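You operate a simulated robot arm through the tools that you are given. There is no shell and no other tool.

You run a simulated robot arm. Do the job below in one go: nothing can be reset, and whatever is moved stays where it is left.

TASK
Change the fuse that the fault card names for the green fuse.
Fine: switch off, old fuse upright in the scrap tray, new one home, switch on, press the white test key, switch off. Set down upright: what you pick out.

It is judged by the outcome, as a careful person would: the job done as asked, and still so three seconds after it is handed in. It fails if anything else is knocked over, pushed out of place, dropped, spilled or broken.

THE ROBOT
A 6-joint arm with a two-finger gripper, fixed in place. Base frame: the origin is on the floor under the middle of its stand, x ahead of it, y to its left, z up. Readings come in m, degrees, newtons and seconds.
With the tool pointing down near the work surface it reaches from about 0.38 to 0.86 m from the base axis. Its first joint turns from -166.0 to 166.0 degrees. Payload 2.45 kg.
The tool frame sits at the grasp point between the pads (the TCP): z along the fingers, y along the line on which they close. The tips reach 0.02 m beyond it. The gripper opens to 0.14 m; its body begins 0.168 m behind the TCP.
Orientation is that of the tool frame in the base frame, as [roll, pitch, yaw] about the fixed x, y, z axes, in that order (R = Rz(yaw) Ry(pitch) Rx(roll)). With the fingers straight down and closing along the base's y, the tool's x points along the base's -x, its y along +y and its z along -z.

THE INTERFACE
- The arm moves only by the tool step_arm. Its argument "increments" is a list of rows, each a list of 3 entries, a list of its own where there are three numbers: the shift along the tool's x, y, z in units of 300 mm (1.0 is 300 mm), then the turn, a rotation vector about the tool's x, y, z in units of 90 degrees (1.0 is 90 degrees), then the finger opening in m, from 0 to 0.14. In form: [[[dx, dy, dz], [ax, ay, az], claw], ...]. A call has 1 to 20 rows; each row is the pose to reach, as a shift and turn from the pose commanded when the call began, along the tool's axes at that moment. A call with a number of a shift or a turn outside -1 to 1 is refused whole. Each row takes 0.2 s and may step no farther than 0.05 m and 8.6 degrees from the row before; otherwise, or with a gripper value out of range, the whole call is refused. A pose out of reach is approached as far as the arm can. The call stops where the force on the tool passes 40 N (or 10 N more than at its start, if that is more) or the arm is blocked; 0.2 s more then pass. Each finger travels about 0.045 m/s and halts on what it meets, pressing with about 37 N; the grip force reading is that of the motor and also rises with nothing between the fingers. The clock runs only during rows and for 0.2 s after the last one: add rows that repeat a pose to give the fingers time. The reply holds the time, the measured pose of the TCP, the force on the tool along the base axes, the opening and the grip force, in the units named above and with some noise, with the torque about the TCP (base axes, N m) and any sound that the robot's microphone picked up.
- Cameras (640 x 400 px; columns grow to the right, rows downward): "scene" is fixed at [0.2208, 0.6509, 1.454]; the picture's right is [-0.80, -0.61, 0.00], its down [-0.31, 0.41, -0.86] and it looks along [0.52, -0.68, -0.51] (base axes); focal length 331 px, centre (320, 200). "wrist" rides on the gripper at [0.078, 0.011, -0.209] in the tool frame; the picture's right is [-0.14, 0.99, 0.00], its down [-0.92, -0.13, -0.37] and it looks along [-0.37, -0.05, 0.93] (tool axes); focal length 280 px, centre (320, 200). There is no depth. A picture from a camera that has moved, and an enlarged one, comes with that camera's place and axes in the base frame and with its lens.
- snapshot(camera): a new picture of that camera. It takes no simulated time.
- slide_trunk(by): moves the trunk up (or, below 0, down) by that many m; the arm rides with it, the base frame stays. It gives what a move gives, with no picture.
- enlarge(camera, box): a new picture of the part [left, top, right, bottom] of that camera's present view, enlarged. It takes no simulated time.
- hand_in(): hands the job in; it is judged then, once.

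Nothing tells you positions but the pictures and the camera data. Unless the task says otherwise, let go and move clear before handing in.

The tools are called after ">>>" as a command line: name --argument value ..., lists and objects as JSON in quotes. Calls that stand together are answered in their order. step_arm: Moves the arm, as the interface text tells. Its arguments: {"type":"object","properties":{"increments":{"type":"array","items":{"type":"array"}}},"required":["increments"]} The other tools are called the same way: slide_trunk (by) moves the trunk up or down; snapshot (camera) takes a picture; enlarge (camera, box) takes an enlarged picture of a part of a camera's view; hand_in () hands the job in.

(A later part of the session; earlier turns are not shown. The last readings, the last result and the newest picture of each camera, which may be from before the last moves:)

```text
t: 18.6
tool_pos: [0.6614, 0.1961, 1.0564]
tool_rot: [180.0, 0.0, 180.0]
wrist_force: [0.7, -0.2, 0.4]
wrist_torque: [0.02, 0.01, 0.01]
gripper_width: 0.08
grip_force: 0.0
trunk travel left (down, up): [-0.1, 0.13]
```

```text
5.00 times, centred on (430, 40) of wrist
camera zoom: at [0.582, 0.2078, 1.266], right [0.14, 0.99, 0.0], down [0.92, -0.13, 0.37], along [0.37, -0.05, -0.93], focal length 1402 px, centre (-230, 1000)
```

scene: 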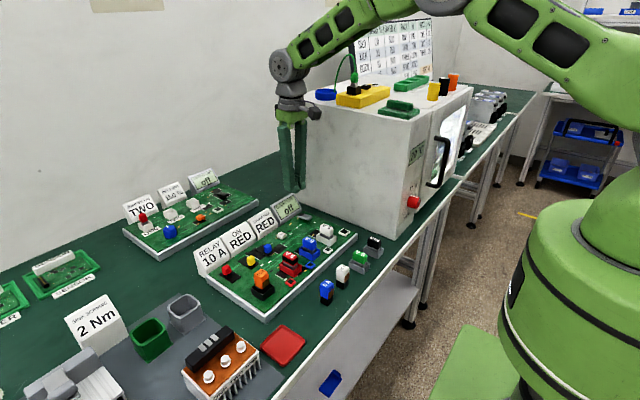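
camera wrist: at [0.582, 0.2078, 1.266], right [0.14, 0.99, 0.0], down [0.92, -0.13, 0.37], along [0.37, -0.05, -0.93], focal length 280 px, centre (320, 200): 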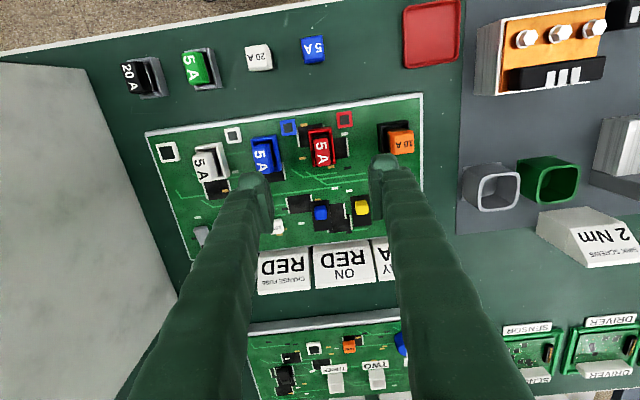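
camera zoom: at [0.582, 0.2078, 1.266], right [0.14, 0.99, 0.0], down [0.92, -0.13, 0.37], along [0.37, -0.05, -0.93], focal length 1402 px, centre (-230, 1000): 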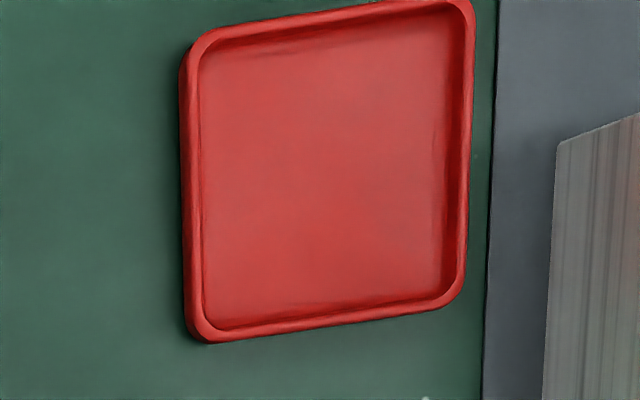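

Bench height is about 0.857 and the tray is centred near (0.540, 0.356). I'll come down over the red fuse with the fingers part open, stopping above it to check the centring.

>>> step_arm --increments '[[[0.0213, 0.0163, 0.05], [0, 0, 0], 0.06], [[0.0213, 0.0163, 0.12], [0, 0, 0], 0.05], [[0.0213, 0.0163, 0.2], [0, 0, 0], 0.05], [[0.0213, 0.0163, 0.26], [0, 0, 0], 0.05], [[0.0213, 0.0163, 0.3], [0, 0, 0], 0.05], [[0.0213, 0.0163, 0.3], [0, 0, 0], 0.05]]'

>>> enlarge --camera "wrist" --box '[240, 90, 400, 230]'

>>> enlarge --camera "scene" --box '[265, 225, 325, 290]'

```text
t: 20.0
tool_pos: [0.6556, 0.2033, 0.9664]
tool_rot: [-180.0, 0.1, 180.0]
wrist_force: [-0.6, 0.5, 0.0]
wrist_torque: [0.0, 0.0, 0.01]
gripper_width: 0.0501
grip_force: 0.0
trunk travel left (down, up): [-0.1, 0.13]
```

```text
2.86 times, centred on (320, 160) of wrist
camera zoom: at [0.5769, 0.2141, 1.1771], right [0.14, 0.99, 0.0], down [0.92, -0.13, 0.37], along [0.37, -0.05, -0.93], focal length 801 px, centre (320, 314)
```

zoom: 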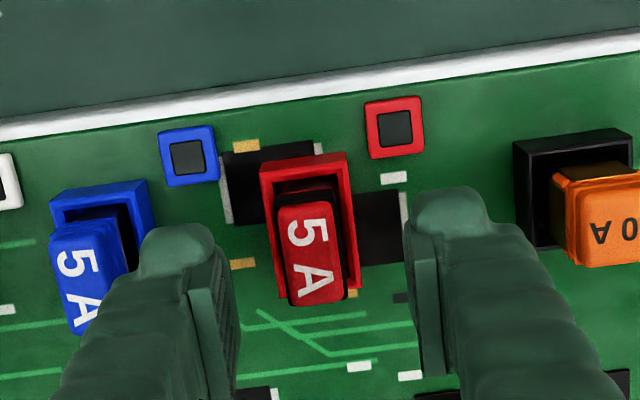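

```text
6.15 times, centred on (295, 258) of scene
camera zoom: at [0.2208, 0.6509, 1.454], right [-0.8, -0.61, 0.0], down [-0.31, 0.41, -0.86], along [0.52, -0.68, -0.51], focal length 2037 px, centre (474, -154)
```

zoom: 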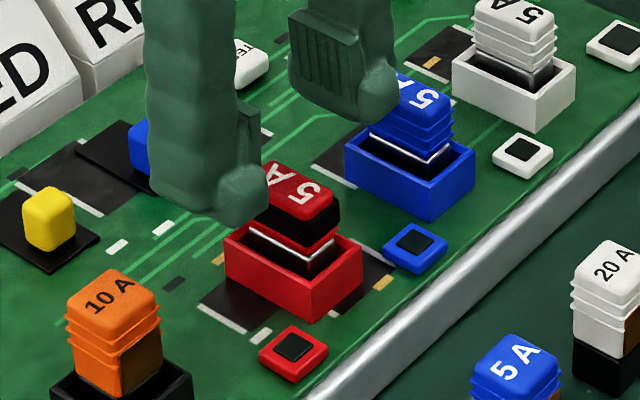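

The fuse sits about 3 mm to the −y side of the tool centre. I'll correct that and come down to grip height, keeping the tips just above the socket rim.

>>> step_arm --increments '[[[0, -0.01, 0.03], [0, 0, 0], 0.05], [[0, -0.01, 0.07], [0, 0, 0], 0.05], [[0, -0.01, 0.1], [0, 0, 0], 0.05], [[0, -0.01, 0.12], [0, 0, 0], 0.05], [[0, -0.01, 0.133], [0, 0, 0], 0.05], [[0, -0.01, 0.133], [0, 0, 0], 0.05]]'

>>> enlarge --camera "wrist" --box '[240, 90, 400, 230]'

>>> enlarge --camera "scene" --box '[265, 225, 325, 290]'

```text
t: 21.4
tool_pos: [0.6555, 0.1994, 0.9281]
tool_rot: [-180.0, 0.1, 180.0]
wrist_force: [-1.1, 0.1, 0.1]
wrist_torque: [0.02, 0.01, -0.01]
gripper_width: 0.0499
grip_force: 0.0
trunk travel left (down, up): [-0.1, 0.13]
```

```text
2.86 times, centred on (320, 160) of wrist
camera zoom: at [0.5767, 0.2102, 1.1373], right [0.14, 0.99, 0.0], down [0.92, -0.13, 0.37], along [0.37, -0.05, -0.93], focal length 801 px, centre (320, 314)
```

zoom: 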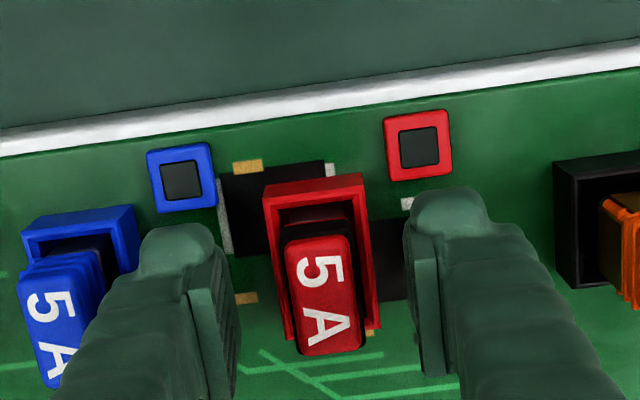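

```text
6.15 times, centred on (295, 258) of scene
camera zoom: at [0.2208, 0.6509, 1.454], right [-0.8, -0.61, 0.0], down [-0.31, 0.41, -0.86], along [0.52, -0.68, -0.51], focal length 2037 px, centre (474, -154)
```

zoom: 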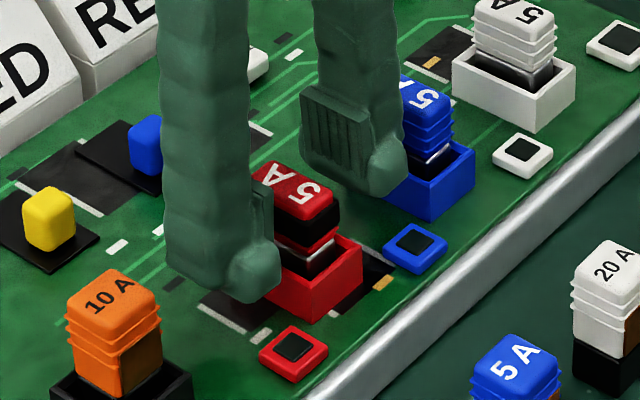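

The fuse is centred to about 1 mm. I'll lower another 2 mm and close on the cap.

>>> step_arm --increments '[[[0, 0.003, 0.007], [0, 0, 0], 0.05], [[0, 0.003, 0.007], [0, 0, 0], 0.03], [[0, 0.003, 0.007], [0, 0, 0], 0.015], [[0, 0.003, 0.007], [0, 0, 0], 0.0], [[0, 0.003, 0.007], [0, 0, 0], 0.0], [[0, 0.003, 0.007], [0, 0, 0], 0.0], [[0, 0.003, 0.007], [0, 0, 0], 0.0]]'

>>> enlarge --camera "wrist" --box '[240, 90, 400, 230]'

>>> enlarge --camera "scene" --box '[265, 225, 325, 290]'

```text
t: 23.0
tool_pos: [0.6554, 0.1999, 0.9248]
tool_rot: [-180.0, 0.0, 180.0]
wrist_force: [0.3, 0.7, 0.5]
wrist_torque: [0.03, 0.01, 0.01]
gripper_width: 0.0159
grip_force: 37.4
trunk travel left (down, up): [-0.1, 0.13]
```

```text
2.86 times, centred on (320, 160) of wrist
camera zoom: at [0.5768, 0.2113, 1.1354], right [0.14, 0.99, 0.0], down [0.92, -0.13, 0.37], along [0.37, -0.05, -0.93], focal length 801 px, centre (320, 314)
```

zoom: 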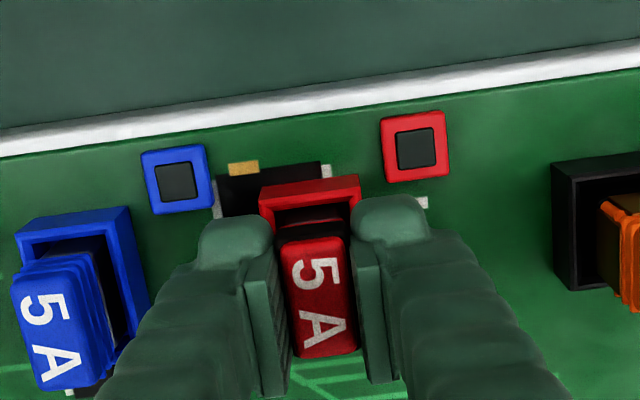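

```text
6.15 times, centred on (295, 258) of scene
camera zoom: at [0.2208, 0.6509, 1.454], right [-0.8, -0.61, 0.0], down [-0.31, 0.41, -0.86], along [0.52, -0.68, -0.51], focal length 2037 px, centre (474, -154)
```

zoom: 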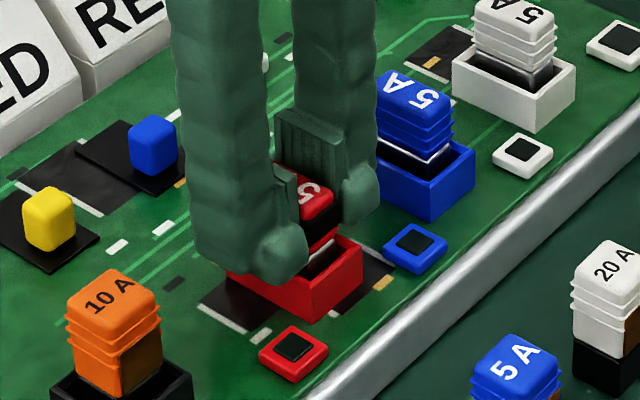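

It is gripped at 15.9 mm wide with 37 N. I'll pull it straight up slowly.

>>> step_arm --increments '[[[0, 0, -0.01], [0, 0, 0], 0.0], [[0, 0, -0.02], [0, 0, 0], 0.0], [[0, 0, -0.035], [0, 0, 0], 0.0], [[0, 0, -0.05], [0, 0, 0], 0.0], [[0, 0, -0.07], [0, 0, 0], 0.0], [[0, 0, -0.09], [0, 0, 0], 0.0], [[0, 0, -0.12], [0, 0, 0], 0.0]]'

>>> enlarge --camera "wrist" --box '[240, 90, 400, 230]'

>>> enlarge --camera "scene" --box '[265, 215, 325, 280]'

```text
t: 24.6
tool_pos: [0.6568, 0.2006, 0.9615]
tool_rot: [179.9, 0.1, 179.9]
wrist_force: [0.9, 0.2, -0.1]
wrist_torque: [0.01, -0.02, 0.01]
gripper_width: 0.0161
grip_force: 36.6
trunk travel left (down, up): [-0.1, 0.13]
```

```text
2.86 times, centred on (320, 160) of wrist
camera zoom: at [0.5769, 0.2118, 1.1711], right [0.14, 0.99, 0.0], down [0.92, -0.13, 0.37], along [0.37, -0.05, -0.93], focal length 801 px, centre (320, 314)
```

zoom: 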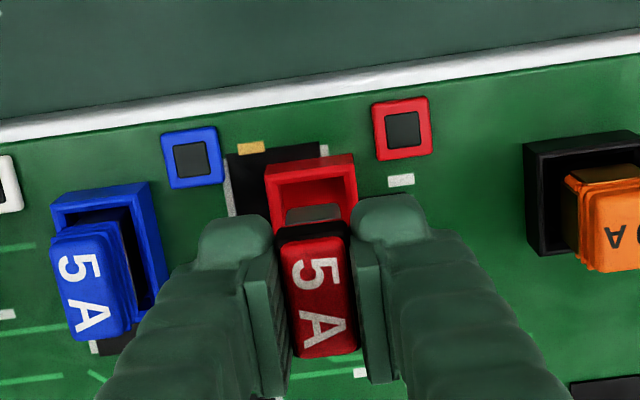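

```text
6.15 times, centred on (295, 248) of scene
camera zoom: at [0.2208, 0.6509, 1.454], right [-0.8, -0.61, 0.0], down [-0.31, 0.41, -0.86], along [0.52, -0.68, -0.51], focal length 2037 px, centre (474, -92)
```

zoom: 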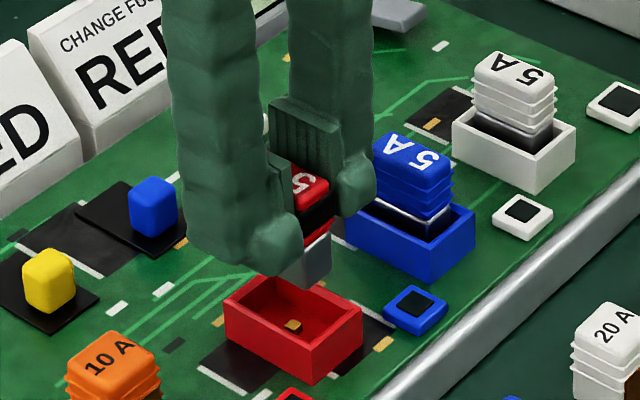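

The fuse came free cleanly. I'll lift it higher and look at how far its lower body extends below the fingers.

>>> step_arm --increments '[[[0, 0, -0.05], [0, 0, 0], 0.0], [[0, 0, -0.12], [0, 0, 0], 0.0], [[0, 0, -0.2], [0, 0, 0], 0.0], [[0, 0, -0.28], [0, 0, 0], 0.0], [[0, 0, -0.33], [0, 0, 0], 0.0], [[0, 0, -0.33], [0, 0, 0], 0.0]]'

>>> enlarge --camera "scene" --box '[260, 170, 320, 230]'

>>> enlarge --camera "scene" --box '[265, 235, 325, 290]'

>>> snapshot --camera "wrist"

>>> enlarge --camera "wrist" --box '[270, 110, 370, 190]'

```text
t: 26.0
tool_pos: [0.6528, 0.2009, 1.0607]
tool_rot: [180.0, 0.1, 180.0]
wrist_force: [-1.0, 0.1, 0.7]
wrist_torque: [0.03, 0.01, 0.05]
gripper_width: 0.0158
grip_force: 37.3
trunk travel left (down, up): [-0.1, 0.13]
```

```text
6.67 times, centred on (290, 200) of scene
camera zoom: at [0.2208, 0.6509, 1.454], right [-0.8, -0.61, 0.0], down [-0.31, 0.41, -0.86], along [0.52, -0.68, -0.51], focal length 2207 px, centre (520, 200)
```

zoom: 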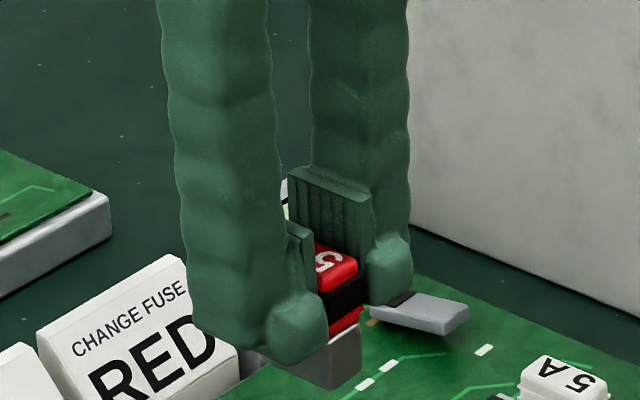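

```text
7.27 times, centred on (295, 262) of scene
camera zoom: at [0.2208, 0.6509, 1.454], right [-0.8, -0.61, 0.0], down [-0.31, 0.41, -0.86], along [0.52, -0.68, -0.51], focal length 2408 px, centre (502, -254)
```

zoom: 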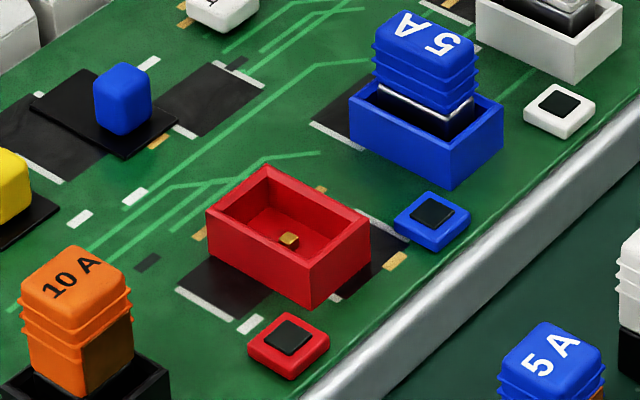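

```text
taken
camera wrist: at [0.5746, 0.2116, 1.2707], right [0.14, 0.99, 0.0], down [0.92, -0.13, 0.37], along [0.37, -0.05, -0.93], focal length 280 px, centre (320, 200)
```

wrist: 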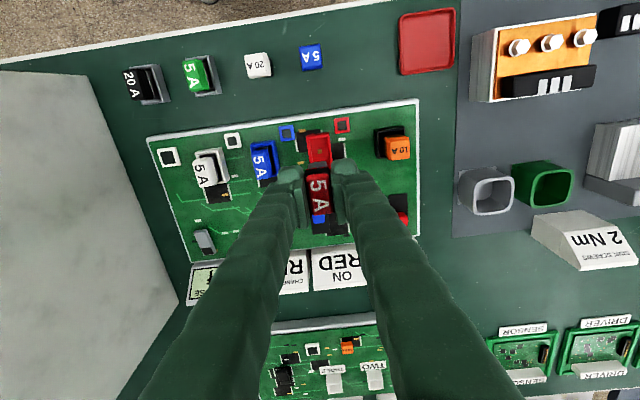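

```text
5.00 times, centred on (320, 150) of wrist
camera zoom: at [0.5746, 0.2116, 1.2707], right [0.14, 0.99, 0.0], down [0.92, -0.13, 0.37], along [0.37, -0.05, -0.93], focal length 1402 px, centre (320, 450)
```

zoom: 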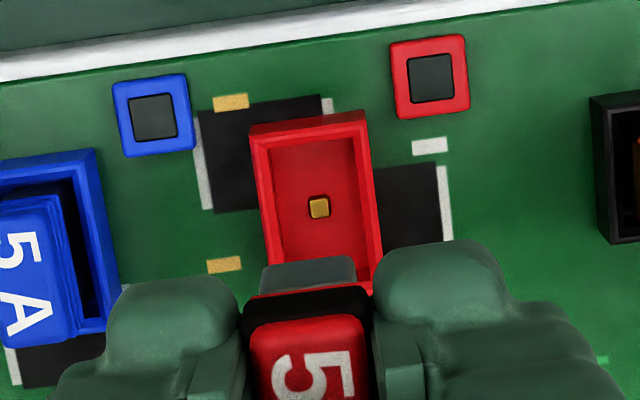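

The fuse bottom is about 40 mm below the tool centre, so the fingertips will clear the tray rim. I'll carry it over to the red tray at height.

>>> step_arm --increments '[[[0.03, 0.04, 0.0], [0, 0, 0], 0.0], [[0.08, 0.11, 0.0], [0, 0, 0], 0.0], [[0.14, 0.19, 0.0], [0, 0, 0], 0.0], [[0.2, 0.27, 0.0], [0, 0, 0], 0.0], [[0.26, 0.35, 0.02], [0, 0, 0], 0.0], [[0.32, 0.43, 0.06], [0, 0, 0], 0.0], [[0.36, 0.475, 0.1], [0, 0, 0], 0.0], [[0.377, 0.497, 0.133], [0, 0, 0], 0.0], [[0.377, 0.497, 0.133], [0, 0, 0], 0.0], [[0.377, 0.497, 0.133], [0, 0, 0], 0.0]]'

>>> snapshot --camera "wrist"

>>> snapshot --camera "scene"

>>> enlarge --camera "scene" --box '[240, 250, 330, 370]'

```text
t: 28.2
tool_pos: [0.5427, 0.3507, 1.0212]
tool_rot: [180.0, 0.1, 180.0]
wrist_force: [0.8, -0.9, -0.3]
wrist_torque: [-0.01, -0.01, -0.02]
gripper_width: 0.0162
grip_force: 37.0
trunk travel left (down, up): [-0.1, 0.13]
```

```text
taken
camera wrist: at [0.4631, 0.3616, 1.2303], right [0.14, 0.99, 0.0], down [0.92, -0.13, 0.37], along [0.37, -0.05, -0.93], focal length 280 px, centre (320, 200)
```

wrist: 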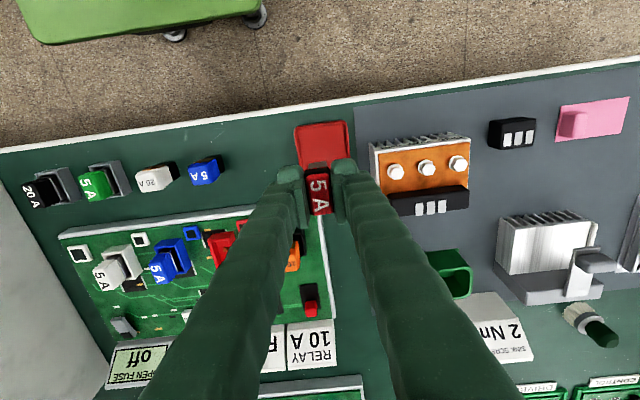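

```text
taken
```

scene: 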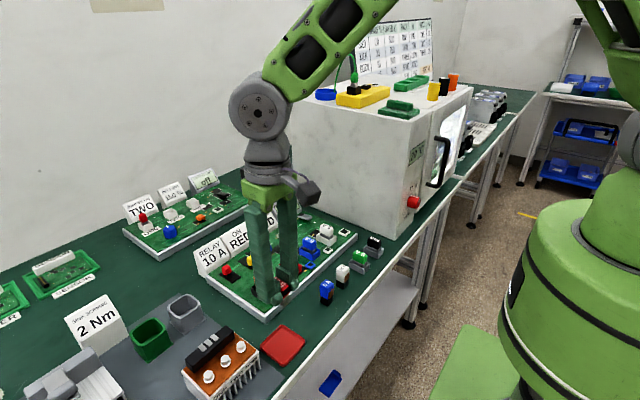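

```text
3.33 times, centred on (285, 310) of scene
camera zoom: at [0.2208, 0.6509, 1.454], right [-0.8, -0.61, 0.0], down [-0.31, 0.41, -0.86], along [0.52, -0.68, -0.51], focal length 1104 px, centre (437, -167)
```

zoom: 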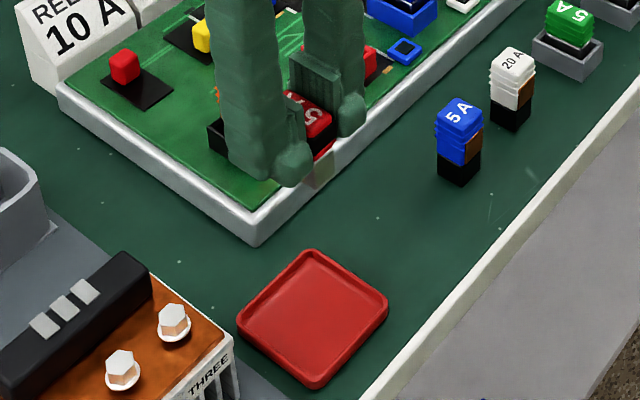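

The fuse is over the tray, which spans about x 0.504–0.575 and y 0.322–0.387. I'll lower it to about 1 cm above the expected contact height and check.

>>> step_arm --increments '[[[0, 0.003, 0.05], [0, 0, 0], 0.0], [[0, 0.003, 0.13], [0, 0, 0], 0.0], [[0, 0.003, 0.21], [0, 0, 0], 0.0], [[0, 0.003, 0.28], [0, 0, 0], 0.0], [[0, 0.003, 0.33], [0, 0, 0], 0.0], [[0, 0.003, 0.355], [0, 0, 0], 0.0], [[0, 0.003, 0.37], [0, 0, 0], 0.0], [[0, 0.003, 0.37], [0, 0, 0], 0.0]]'

>>> enlarge --camera "scene" --box '[240, 290, 330, 380]'

>>> snapshot --camera "wrist"

```text
t: 30.0
tool_pos: [0.5421, 0.3503, 0.9082]
tool_rot: [-180.0, 0.1, -180.0]
wrist_force: [0.0, 0.8, 0.0]
wrist_torque: [-0.01, -0.01, -0.02]
gripper_width: 0.0163
grip_force: 37.2
trunk travel left (down, up): [-0.1, 0.13]
```

```text
4.44 times, centred on (285, 335) of scene
camera zoom: at [0.2208, 0.6509, 1.454], right [-0.8, -0.61, 0.0], down [-0.31, 0.41, -0.86], along [0.52, -0.68, -0.51], focal length 1471 px, centre (476, -400)
```

zoom: 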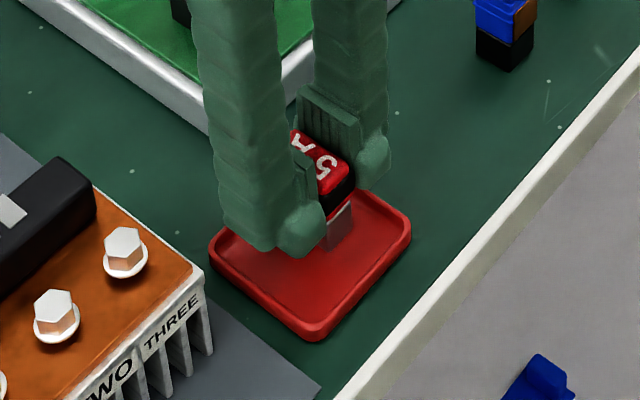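

```text
taken
camera wrist: at [0.4622, 0.3623, 1.1175], right [0.14, 0.99, 0.0], down [0.92, -0.13, 0.37], along [0.37, -0.05, -0.93], focal length 280 px, centre (320, 200)
```

wrist: 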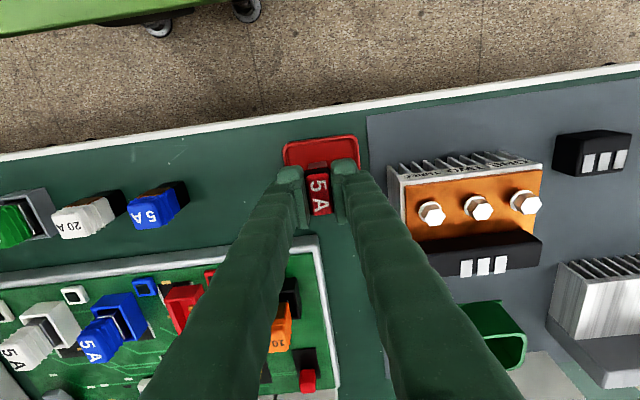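

It looks central in the tray with nothing touching. I'll lower in small steps until I feel contact.

>>> step_arm --increments '[[[0, 0, 0.007], [0, 0, 0], 0.0], [[0, 0, 0.013], [0, 0, 0], 0.0], [[0, 0, 0.018], [0, 0, 0], 0.0]]'

>>> enlarge --camera "scene" --box '[260, 310, 320, 360]'

```text
t: 30.8
tool_pos: [0.5418, 0.3508, 0.903]
tool_rot: [180.0, 0.1, -180.0]
wrist_force: [0.3, 0.2, 0.6]
wrist_torque: [0.01, 0.0, 0.01]
gripper_width: 0.016
grip_force: 37.2
trunk travel left (down, up): [-0.1, 0.13]
```

```text
8.00 times, centred on (290, 335) of scene
camera zoom: at [0.2208, 0.6509, 1.454], right [-0.8, -0.61, 0.0], down [-0.31, 0.41, -0.86], along [0.52, -0.68, -0.51], focal length 2649 px, centre (560, -880)
```

zoom: 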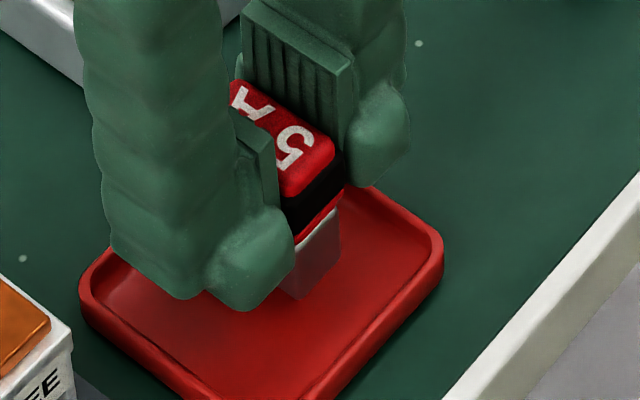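

>>> step_arm --increments '[[[0, 0, 0.004], [0, 0, 0], 0.0], [[0, 0, 0.008], [0, 0, 0], 0.0], [[0, 0, 0.012], [0, 0, 0], 0.0], [[0, 0, 0.012], [0, 0, 0], 0.0]]'

>>> enlarge --camera "scene" --box '[260, 310, 320, 360]'

```text
t: 31.8
tool_pos: [0.5395, 0.3523, 0.8991]
tool_rot: [-180.0, 0.1, 180.0]
wrist_force: [0.2, -0.2, -0.6]
wrist_torque: [0.02, 0.0, 0.04]
gripper_width: 0.016
grip_force: 37.3
trunk travel left (down, up): [-0.1, 0.13]
```

```text
8.00 times, centred on (290, 335) of scene
camera zoom: at [0.2208, 0.6509, 1.454], right [-0.8, -0.61, 0.0], down [-0.31, 0.41, -0.86], along [0.52, -0.68, -0.51], focal length 2649 px, centre (560, -880)
```

zoom: 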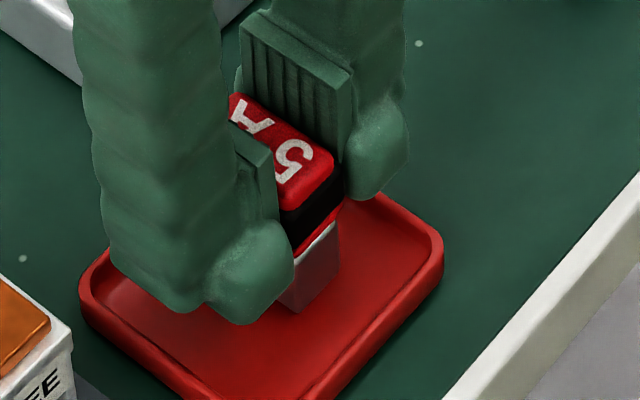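

Still no contact. I'll continue in 1 mm steps.

>>> step_arm --increments '[[[0, 0, 0.004], [0, 0, 0], 0.0], [[0, 0, 0.008], [0, 0, 0], 0.0], [[0, 0, 0.008], [0, 0, 0], 0.0]]'

```text
t: 32.6
tool_pos: [0.5419, 0.3493, 0.898]
tool_rot: [180.0, 0.1, -180.0]
wrist_force: [-0.5, 0.1, -0.8]
wrist_torque: [0.01, 0.0, -0.02]
gripper_width: 0.0165
grip_force: 36.5
trunk travel left (down, up): [-0.1, 0.13]
```

>>> step_arm --increments '[[[0, 0, 0.004], [0, 0, 0], 0.0], [[0, 0, 0.008], [0, 0, 0], 0.0], [[0, 0, 0.008], [0, 0, 0], 0.0]]'

>>> enlarge --camera "scene" --box '[260, 310, 320, 360]'

```text
t: 33.4
tool_pos: [0.5404, 0.3508, 0.8951]
tool_rot: [180.0, 0.1, -180.0]
wrist_force: [0.5, -0.2, -0.1]
wrist_torque: [-0.01, 0.01, -0.02]
gripper_width: 0.0164
grip_force: 36.9
trunk travel left (down, up): [-0.1, 0.13]
```

```text
8.00 times, centred on (290, 335) of scene
camera zoom: at [0.2208, 0.6509, 1.454], right [-0.8, -0.61, 0.0], down [-0.31, 0.41, -0.86], along [0.52, -0.68, -0.51], focal length 2649 px, centre (560, -880)
```

zoom: 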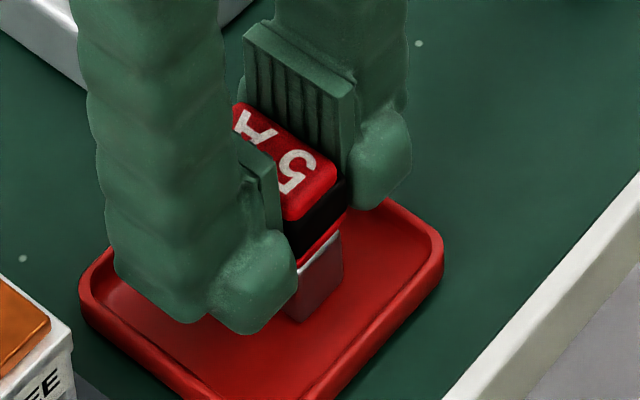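

>>> step_arm --increments '[[[0, 0, 0.004], [0, 0, 0], 0.0], [[0, 0, 0.008], [0, 0, 0], 0.0], [[0, 0, 0.008], [0, 0, 0], 0.0]]'

```text
t: 34.2
tool_pos: [0.5408, 0.3504, 0.8942]
tool_rot: [179.9, 0.3, -180.0]
wrist_force: [-0.9, -3.9, 27.6]
wrist_torque: [-0.17, 0.09, -0.01]
gripper_width: 0.0161
grip_force: 36.7
trunk travel left (down, up): [-0.1, 0.13]
```

Contact: the fuse is standing on the tray floor. I'll back off about 1 mm to ease the load, then open gently.

>>> step_arm --increments '[[[0, 0, -0.003], [0, 0, 0], 0.0], [[0, 0, -0.003], [0, 0, 0], 0.018], [[0, 0, -0.003], [0, 0, 0], 0.022], [[0, 0, -0.003], [0, 0, 0], 0.028], [[0, 0, -0.003], [0, 0, 0], 0.034], [[0, 0, -0.003], [0, 0, 0], 0.034]]'

>>> enlarge --camera "scene" --box '[260, 310, 320, 360]'

>>> enlarge --camera "wrist" --box '[240, 90, 400, 230]'

```text
t: 35.6
tool_pos: [0.5398, 0.3509, 0.8943]
tool_rot: [-179.9, 0.0, -180.0]
wrist_force: [0.2, 0.7, -0.1]
wrist_torque: [-0.03, 0.0, 0.03]
gripper_width: 0.034
grip_force: 0.0
trunk travel left (down, up): [-0.1, 0.13]
```

```text
8.00 times, centred on (290, 335) of scene
camera zoom: at [0.2208, 0.6509, 1.454], right [-0.8, -0.61, 0.0], down [-0.31, 0.41, -0.86], along [0.52, -0.68, -0.51], focal length 2649 px, centre (560, -880)
```

zoom: 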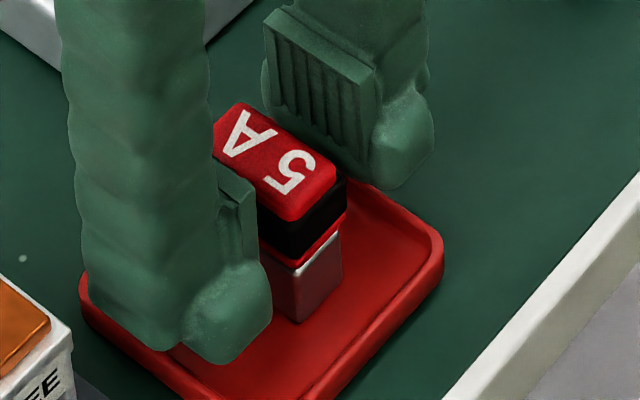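

```text
2.86 times, centred on (320, 160) of wrist
camera zoom: at [0.4623, 0.3612, 1.1037], right [0.14, 0.99, 0.0], down [0.92, -0.13, 0.37], along [0.37, -0.05, -0.93], focal length 801 px, centre (320, 314)
```

zoom: 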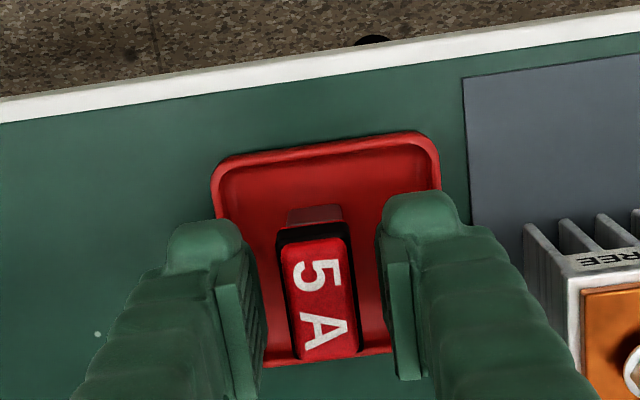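

The red fuse stands upright on its own in the tray. I'll rise straight up and travel to above the green spare.

>>> step_arm --increments '[[[0, 0, -0.05], [0, 0, 0], 0.034], [[0, 0, -0.15], [0, 0, 0], 0.034], [[0, 0, -0.28], [0, 0, 0], 0.034], [[0, 0, -0.42], [0, 0, 0], 0.04], [[0, -0.08, -0.45], [0, 0, 0], 0.05], [[0, -0.2, -0.45], [0, 0, 0], 0.06], [[0, -0.33, -0.45], [0, 0, 0], 0.06], [[0, -0.46, -0.45], [0, 0, 0], 0.06], [[0, -0.59, -0.45], [0, 0, 0], 0.06], [[0, -0.72, -0.45], [0, 0, 0], 0.06], [[0, -0.84, -0.45], [0, 0, 0], 0.06], [[0, -0.93, -0.45], [0, 0, 0], 0.06], [[0, -0.963, -0.45], [0, 0, 0], 0.06], [[0, -0.963, -0.45], [0, 0, 0], 0.06]]'

>>> snapshot --camera "wrist"

>>> enlarge --camera "wrist" --box '[240, 90, 400, 230]'

>>> enlarge --camera "scene" --box '[330, 220, 400, 290]'

>>> snapshot --camera "scene"

```text
t: 38.6
tool_pos: [0.5411, 0.0585, 1.0262]
tool_rot: [180.0, 0.1, 179.9]
wrist_force: [0.5, -0.8, 0.0]
wrist_torque: [0.0, -0.05, 0.01]
gripper_width: 0.0602
grip_force: 0.0
trunk travel left (down, up): [-0.1, 0.13]
```

```text
taken
camera wrist: at [0.4623, 0.0703, 1.2368], right [0.14, 0.99, 0.0], down [0.92, -0.13, 0.37], along [0.37, -0.05, -0.93], focal length 280 px, centre (320, 200)
```

wrist: 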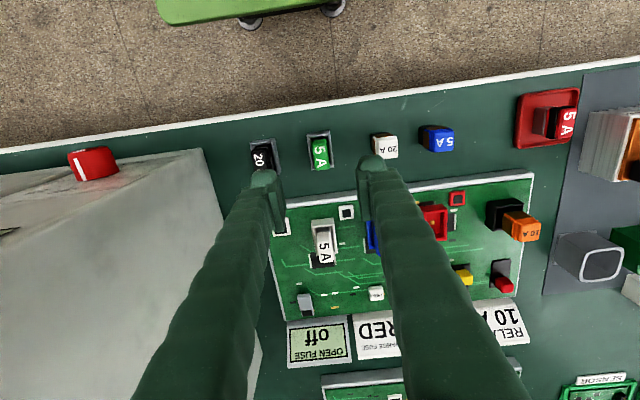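

```text
2.86 times, centred on (320, 160) of wrist
camera zoom: at [0.4623, 0.0703, 1.2368], right [0.14, 0.99, 0.0], down [0.92, -0.13, 0.37], along [0.37, -0.05, -0.93], focal length 801 px, centre (320, 314)
```

zoom: 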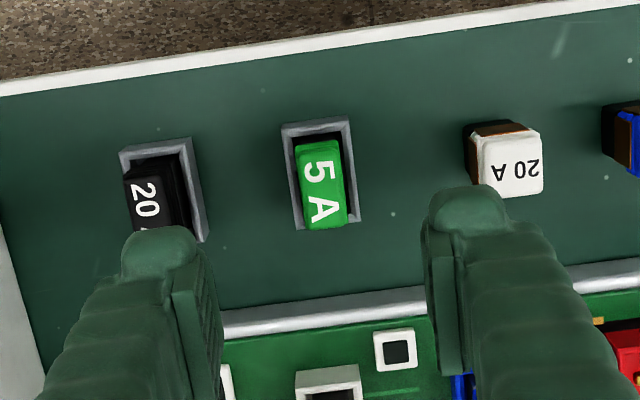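

```text
5.71 times, centred on (365, 255) of scene
camera zoom: at [0.2208, 0.6509, 1.454], right [-0.8, -0.61, 0.0], down [-0.31, 0.41, -0.86], along [0.52, -0.68, -0.51], focal length 1892 px, centre (63, -114)
```

zoom: 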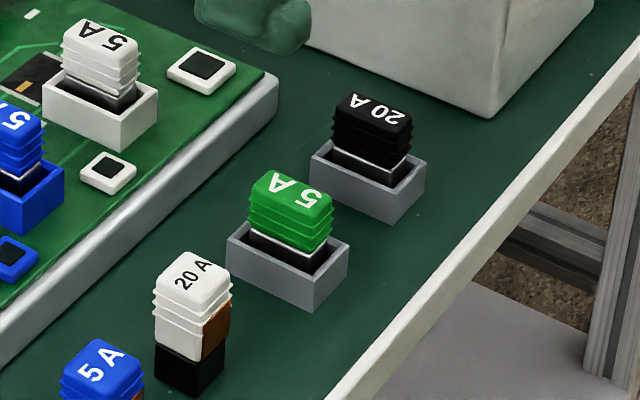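

```text
taken
```

scene: 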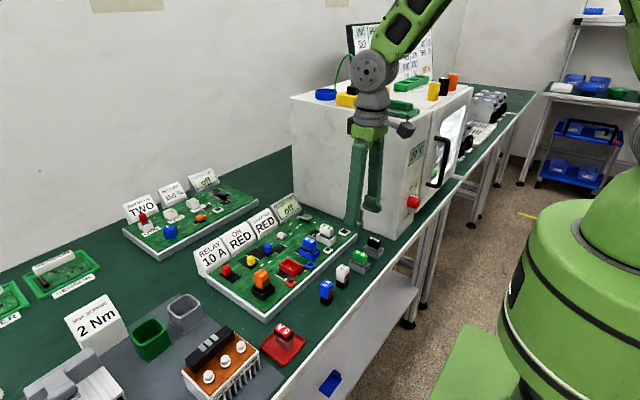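

The green fuse top is at about (0.540, 0.060, 0.897), oriented the same way as the red one was. I'll come down with a narrower opening so the fingers clear its neighbours.

>>> step_arm --increments '[[[0, 0.003, 0.05], [0, 0, 0], 0.045], [[0, 0.003, 0.12], [0, 0, 0], 0.036], [[0, 0.003, 0.19], [0, 0, 0], 0.036], [[0, 0.003, 0.25], [0, 0, 0], 0.036], [[0, 0.003, 0.287], [0, 0, 0], 0.036], [[0, 0.003, 0.287], [0, 0, 0], 0.036]]'

>>> enlarge --camera "wrist" --box '[240, 90, 400, 230]'

>>> enlarge --camera "scene" --box '[330, 210, 400, 280]'

```text
t: 40.0
tool_pos: [0.5433, 0.0632, 0.9424]
tool_rot: [180.0, 0.2, 180.0]
wrist_force: [-1.2, -0.1, 0.5]
wrist_torque: [0.0, 0.01, 0.01]
gripper_width: 0.0358
grip_force: 0.1
trunk travel left (down, up): [-0.1, 0.13]
```

```text
2.86 times, centred on (320, 160) of wrist
camera zoom: at [0.4637, 0.0735, 1.1521], right [0.14, 0.99, 0.0], down [0.92, -0.13, 0.37], along [0.37, -0.05, -0.93], focal length 801 px, centre (320, 314)
```

zoom: 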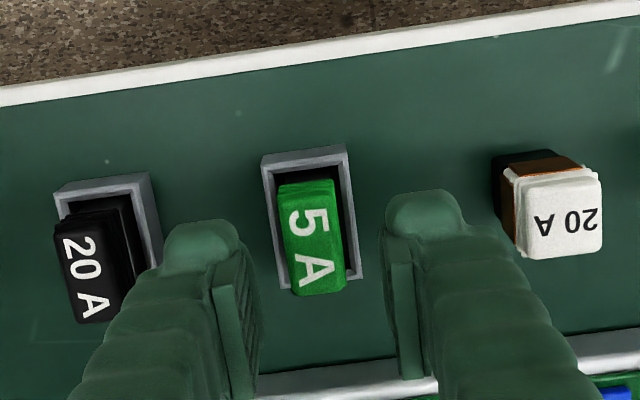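

```text
5.71 times, centred on (365, 245) of scene
camera zoom: at [0.2208, 0.6509, 1.454], right [-0.8, -0.61, 0.0], down [-0.31, 0.41, -0.86], along [0.52, -0.68, -0.51], focal length 1892 px, centre (63, -57)
```

zoom: 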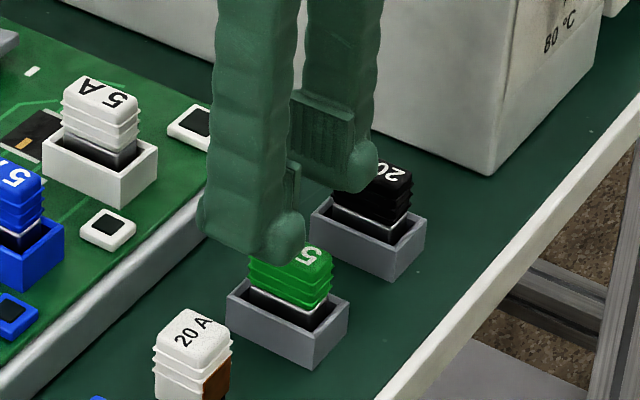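

I'll correct by 2–3 mm and come down to the grip height on the green cap.

>>> step_arm --increments '[[[0.01, -0.0067, 0.03], [0, 0, 0], 0.036], [[0.01, -0.0067, 0.07], [0, 0, 0], 0.036], [[0.01, -0.0067, 0.11], [0, 0, 0], 0.036], [[0.01, -0.0067, 0.14], [0, 0, 0], 0.036], [[0.01, -0.0067, 0.155], [0, 0, 0], 0.036], [[0.01, -0.0067, 0.155], [0, 0, 0], 0.036]]'

>>> enlarge --camera "wrist" --box '[240, 90, 400, 230]'

>>> enlarge --camera "scene" --box '[330, 220, 400, 290]'

```text
t: 41.4
tool_pos: [0.5392, 0.0611, 0.8962]
tool_rot: [180.0, 0.1, -180.0]
wrist_force: [-0.5, -0.5, 0.1]
wrist_torque: [0.0, -0.02, 0.02]
gripper_width: 0.036
grip_force: 0.0
trunk travel left (down, up): [-0.1, 0.13]
```

```text
2.86 times, centred on (320, 160) of wrist
camera zoom: at [0.4599, 0.0725, 1.1064], right [0.14, 0.99, 0.0], down [0.92, -0.13, 0.37], along [0.37, -0.05, -0.93], focal length 801 px, centre (320, 314)
```

zoom: 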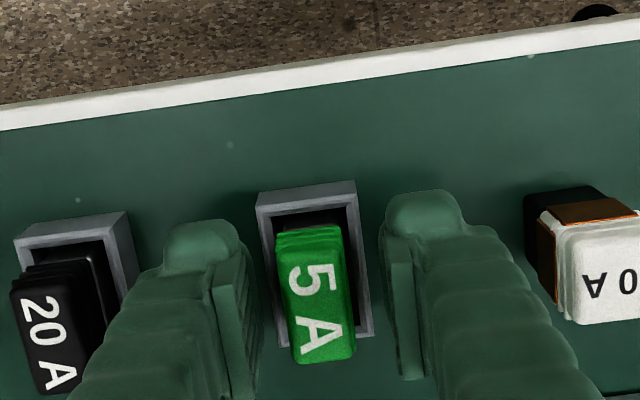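

```text
5.71 times, centred on (365, 255) of scene
camera zoom: at [0.2208, 0.6509, 1.454], right [-0.8, -0.61, 0.0], down [-0.31, 0.41, -0.86], along [0.52, -0.68, -0.51], focal length 1892 px, centre (63, -114)
```

zoom: 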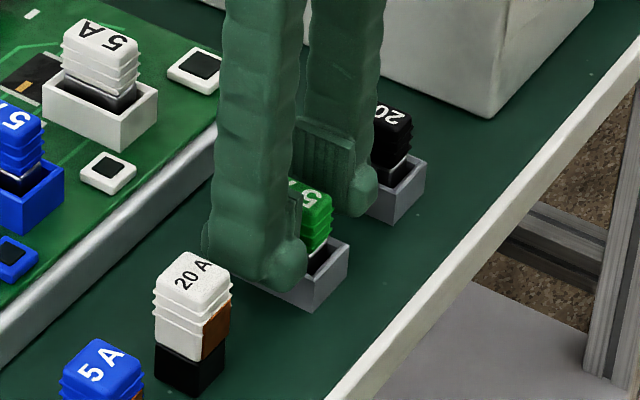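

It is centred to within 1 mm. I'll lower a touch and close on the green cap.

>>> step_arm --increments '[[[0, -0.003, 0.006], [0, 0, 0], 0.036], [[0, -0.003, 0.006], [0, 0, 0], 0.025], [[0, -0.003, 0.006], [0, 0, 0], 0.01], [[0, -0.003, 0.006], [0, 0, 0], 0.0], [[0, -0.003, 0.006], [0, 0, 0], 0.0], [[0, -0.003, 0.006], [0, 0, 0], 0.0], [[0, -0.003, 0.006], [0, 0, 0], 0.0]]'

>>> enlarge --camera "wrist" --box '[240, 90, 400, 230]'

>>> enlarge --camera "scene" --box '[330, 220, 400, 290]'

```text
t: 43.0
tool_pos: [0.5388, 0.0602, 0.8948]
tool_rot: [-180.0, 0.0, -179.9]
wrist_force: [0.4, 0.2, -0.3]
wrist_torque: [-0.02, -0.01, -0.01]
gripper_width: 0.0159
grip_force: 37.3
trunk travel left (down, up): [-0.1, 0.13]
```

```text
2.86 times, centred on (320, 160) of wrist
camera zoom: at [0.4607, 0.0715, 1.1043], right [0.14, 0.99, 0.0], down [0.92, -0.13, 0.37], along [0.37, -0.05, -0.93], focal length 801 px, centre (320, 314)
```

zoom: 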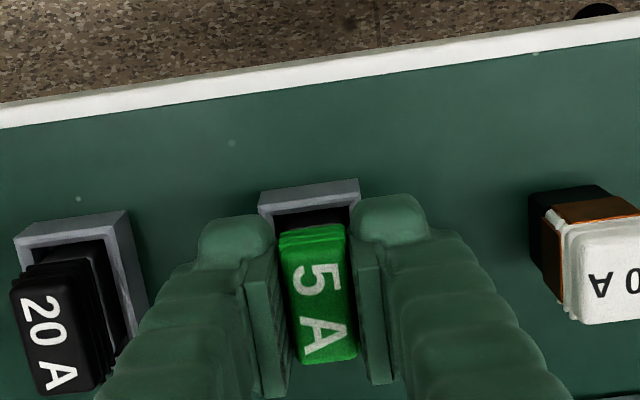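

```text
5.71 times, centred on (365, 255) of scene
camera zoom: at [0.2208, 0.6509, 1.454], right [-0.8, -0.61, 0.0], down [-0.31, 0.41, -0.86], along [0.52, -0.68, -0.51], focal length 1892 px, centre (63, -114)
```

zoom: 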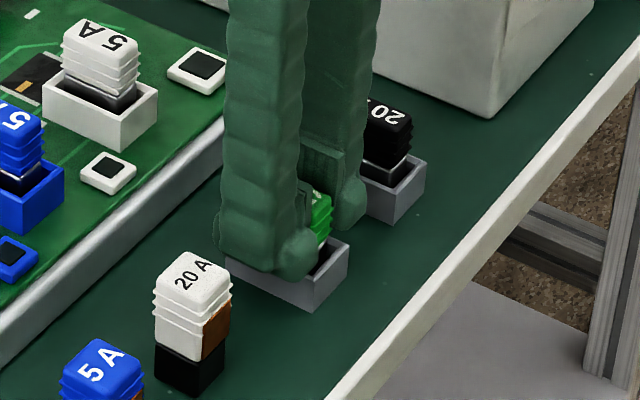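

It is gripped at 15.9 mm, the same as the red one. I'll pull it straight up out of the holder.

>>> step_arm --increments '[[[0, 0, -0.01], [0, 0, 0], 0.0], [[0, 0, -0.02], [0, 0, 0], 0.0], [[0, 0, -0.035], [0, 0, 0], 0.0], [[0, 0, -0.05], [0, 0, 0], 0.0], [[0, 0, -0.07], [0, 0, 0], 0.0], [[0, 0, -0.1], [0, 0, 0], 0.0], [[0, 0, -0.16], [0, 0, 0], 0.0], [[0, 0, -0.24], [0, 0, 0], 0.0], [[0, 0, -0.34], [0, 0, 0], 0.0], [[0, 0, -0.45], [0, 0, 0], 0.0], [[0, 0, -0.55], [0, 0, 0], 0.0], [[0, 0, -0.55], [0, 0, 0], 0.0]]'

>>> enlarge --camera "wrist" --box '[270, 110, 370, 190]'

>>> enlarge --camera "wrist" --box '[240, 90, 400, 230]'

>>> snapshot --camera "scene"

```text
t: 45.6
tool_pos: [0.5372, 0.0616, 1.0578]
tool_rot: [-180.0, 0.1, 180.0]
wrist_force: [-0.8, 0.1, 0.0]
wrist_torque: [-0.04, 0.01, 0.0]
gripper_width: 0.016
grip_force: 36.6
trunk travel left (down, up): [-0.1, 0.13]
```

```text
5.00 times, centred on (320, 150) of wrist
camera zoom: at [0.4583, 0.0722, 1.2677], right [0.14, 0.99, 0.0], down [0.92, -0.13, 0.37], along [0.37, -0.05, -0.93], focal length 1402 px, centre (320, 450)
```

zoom: 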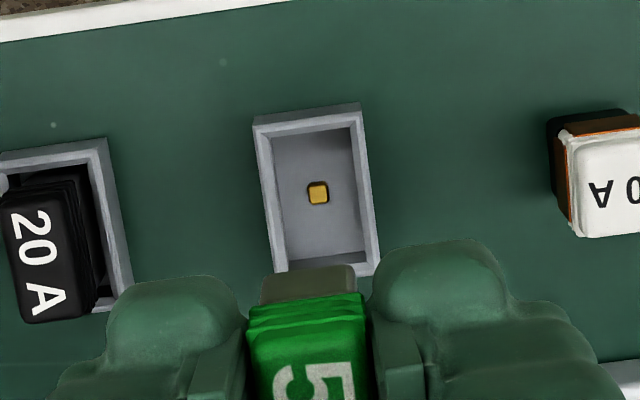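

```text
2.86 times, centred on (320, 160) of wrist
camera zoom: at [0.4583, 0.0722, 1.2677], right [0.14, 0.99, 0.0], down [0.92, -0.13, 0.37], along [0.37, -0.05, -0.93], focal length 801 px, centre (320, 314)
```

zoom: 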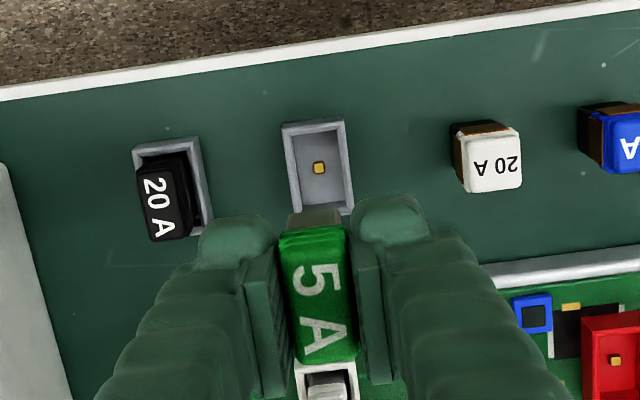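

```text
taken
```

scene: 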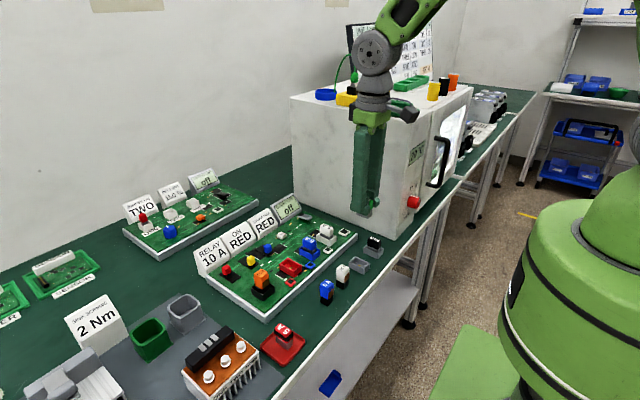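

The green fuse is out and held firmly. It sits about 1.6 mm further +x in the grip than the red one did, so I'll allow for that. Next I'll carry it above the empty red socket and line it up on the socket's gold pin.

>>> step_arm --increments '[[[-0.03, 0.04, -0.007], [0, 0, 0], 0.0], [[-0.09, 0.11, -0.007], [0, 0, 0], 0.0], [[-0.15, 0.18, -0.007], [0, 0, 0], 0.0], [[-0.21, 0.25, -0.007], [0, 0, 0], 0.0], [[-0.27, 0.32, -0.007], [0, 0, 0], 0.0], [[-0.32, 0.39, -0.007], [0, 0, 0], 0.0], [[-0.365, 0.44, -0.007], [0, 0, 0], 0.0], [[-0.385, 0.4647, -0.007], [0, 0, 0], 0.0], [[-0.385, 0.4647, -0.007], [0, 0, 0], 0.0], [[-0.385, 0.4647, -0.007], [0, 0, 0], 0.0]]'

>>> enlarge --camera "wrist" --box '[270, 110, 370, 190]'

>>> enlarge --camera "scene" --box '[260, 170, 330, 290]'

```text
t: 47.8
tool_pos: [0.6541, 0.1987, 1.0614]
tool_rot: [-179.8, 0.0, 180.0]
wrist_force: [0.4, 0.1, -0.6]
wrist_torque: [0.05, -0.03, 0.01]
gripper_width: 0.0161
grip_force: 36.9
trunk travel left (down, up): [-0.1, 0.13]
```

```text
5.00 times, centred on (320, 150) of wrist
camera zoom: at [0.5756, 0.2099, 1.2716], right [0.14, 0.99, 0.0], down [0.92, -0.13, 0.37], along [0.37, -0.05, -0.93], focal length 1402 px, centre (320, 450)
```

zoom: 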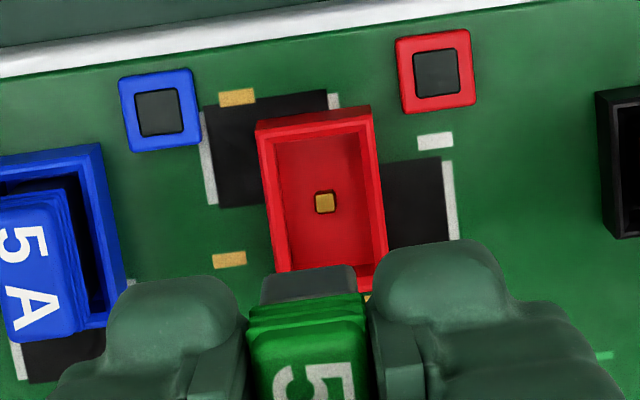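

```text
3.33 times, centred on (295, 230) of scene
camera zoom: at [0.2208, 0.6509, 1.454], right [-0.8, -0.61, 0.0], down [-0.31, 0.41, -0.86], along [0.52, -0.68, -0.51], focal length 1104 px, centre (403, 100)
```

zoom: 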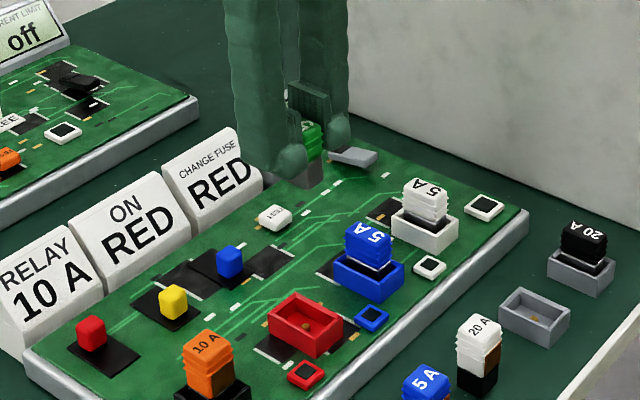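

By the image, the pin is about 2–3 mm off in x and 2 mm in y. I'll correct that and come down to just above the socket to compare with the view I had as the red fuse came out.

>>> step_arm --increments '[[[0.0075, 0.0067, 0.02], [0, 0, 0], 0.0], [[0.0075, 0.0067, 0.09], [0, 0, 0], 0.0], [[0.0075, 0.0067, 0.17], [0, 0, 0], 0.0], [[0.0075, 0.0067, 0.25], [0, 0, 0], 0.0], [[0.0075, 0.0067, 0.31], [0, 0, 0], 0.0], [[0.0075, 0.0067, 0.328], [0, 0, 0], 0.0], [[0.0075, 0.0067, 0.328], [0, 0, 0], 0.0]]'

>>> enlarge --camera "wrist" --box '[240, 90, 400, 230]'

>>> enlarge --camera "scene" --box '[265, 215, 325, 280]'

>>> enlarge --camera "wrist" --box '[285, 110, 355, 180]'

```text
t: 49.4
tool_pos: [0.6526, 0.2001, 0.962]
tool_rot: [-180.0, 0.1, -180.0]
wrist_force: [0.3, 0.8, -0.4]
wrist_torque: [0.01, 0.02, 0.01]
gripper_width: 0.016
grip_force: 36.6
trunk travel left (down, up): [-0.1, 0.13]
```

```text
2.86 times, centred on (320, 160) of wrist
camera zoom: at [0.5732, 0.2113, 1.1727], right [0.14, 0.99, 0.0], down [0.92, -0.13, 0.37], along [0.37, -0.05, -0.93], focal length 801 px, centre (320, 314)
```

zoom: 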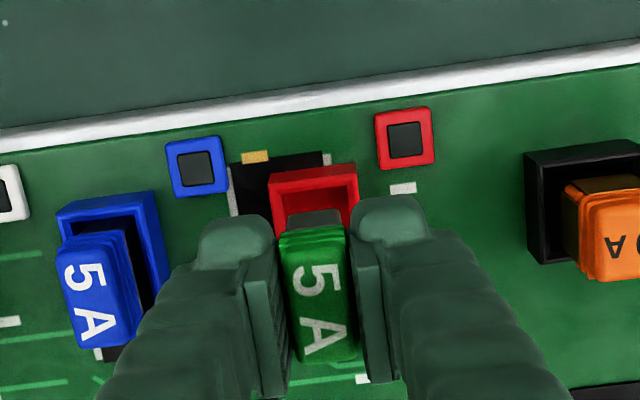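

```text
6.15 times, centred on (295, 248) of scene
camera zoom: at [0.2208, 0.6509, 1.454], right [-0.8, -0.61, 0.0], down [-0.31, 0.41, -0.86], along [0.52, -0.68, -0.51], focal length 2037 px, centre (474, -92)
```

zoom: 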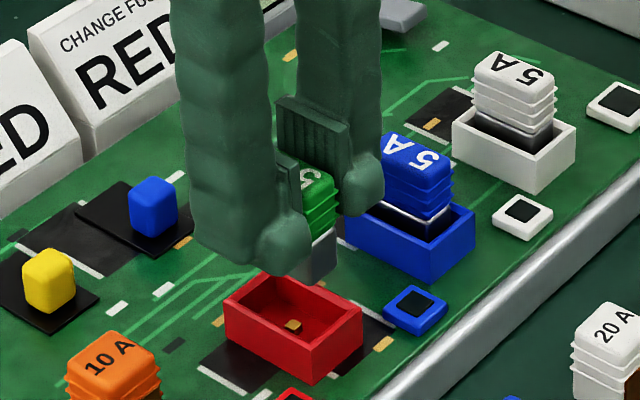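

```text
5.71 times, centred on (320, 145) of wrist
camera zoom: at [0.5732, 0.2113, 1.1727], right [0.14, 0.99, 0.0], down [0.92, -0.13, 0.37], along [0.37, -0.05, -0.93], focal length 1602 px, centre (320, 514)
```

zoom: 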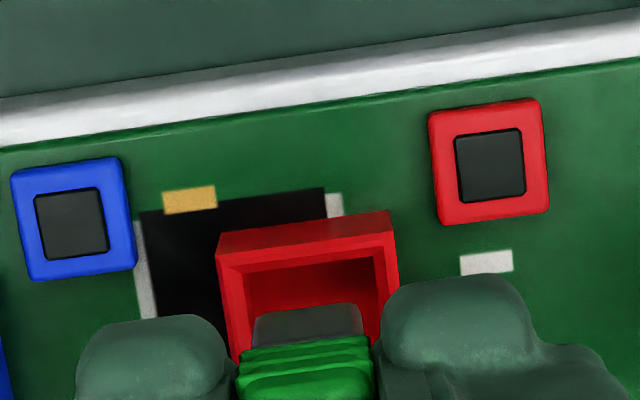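

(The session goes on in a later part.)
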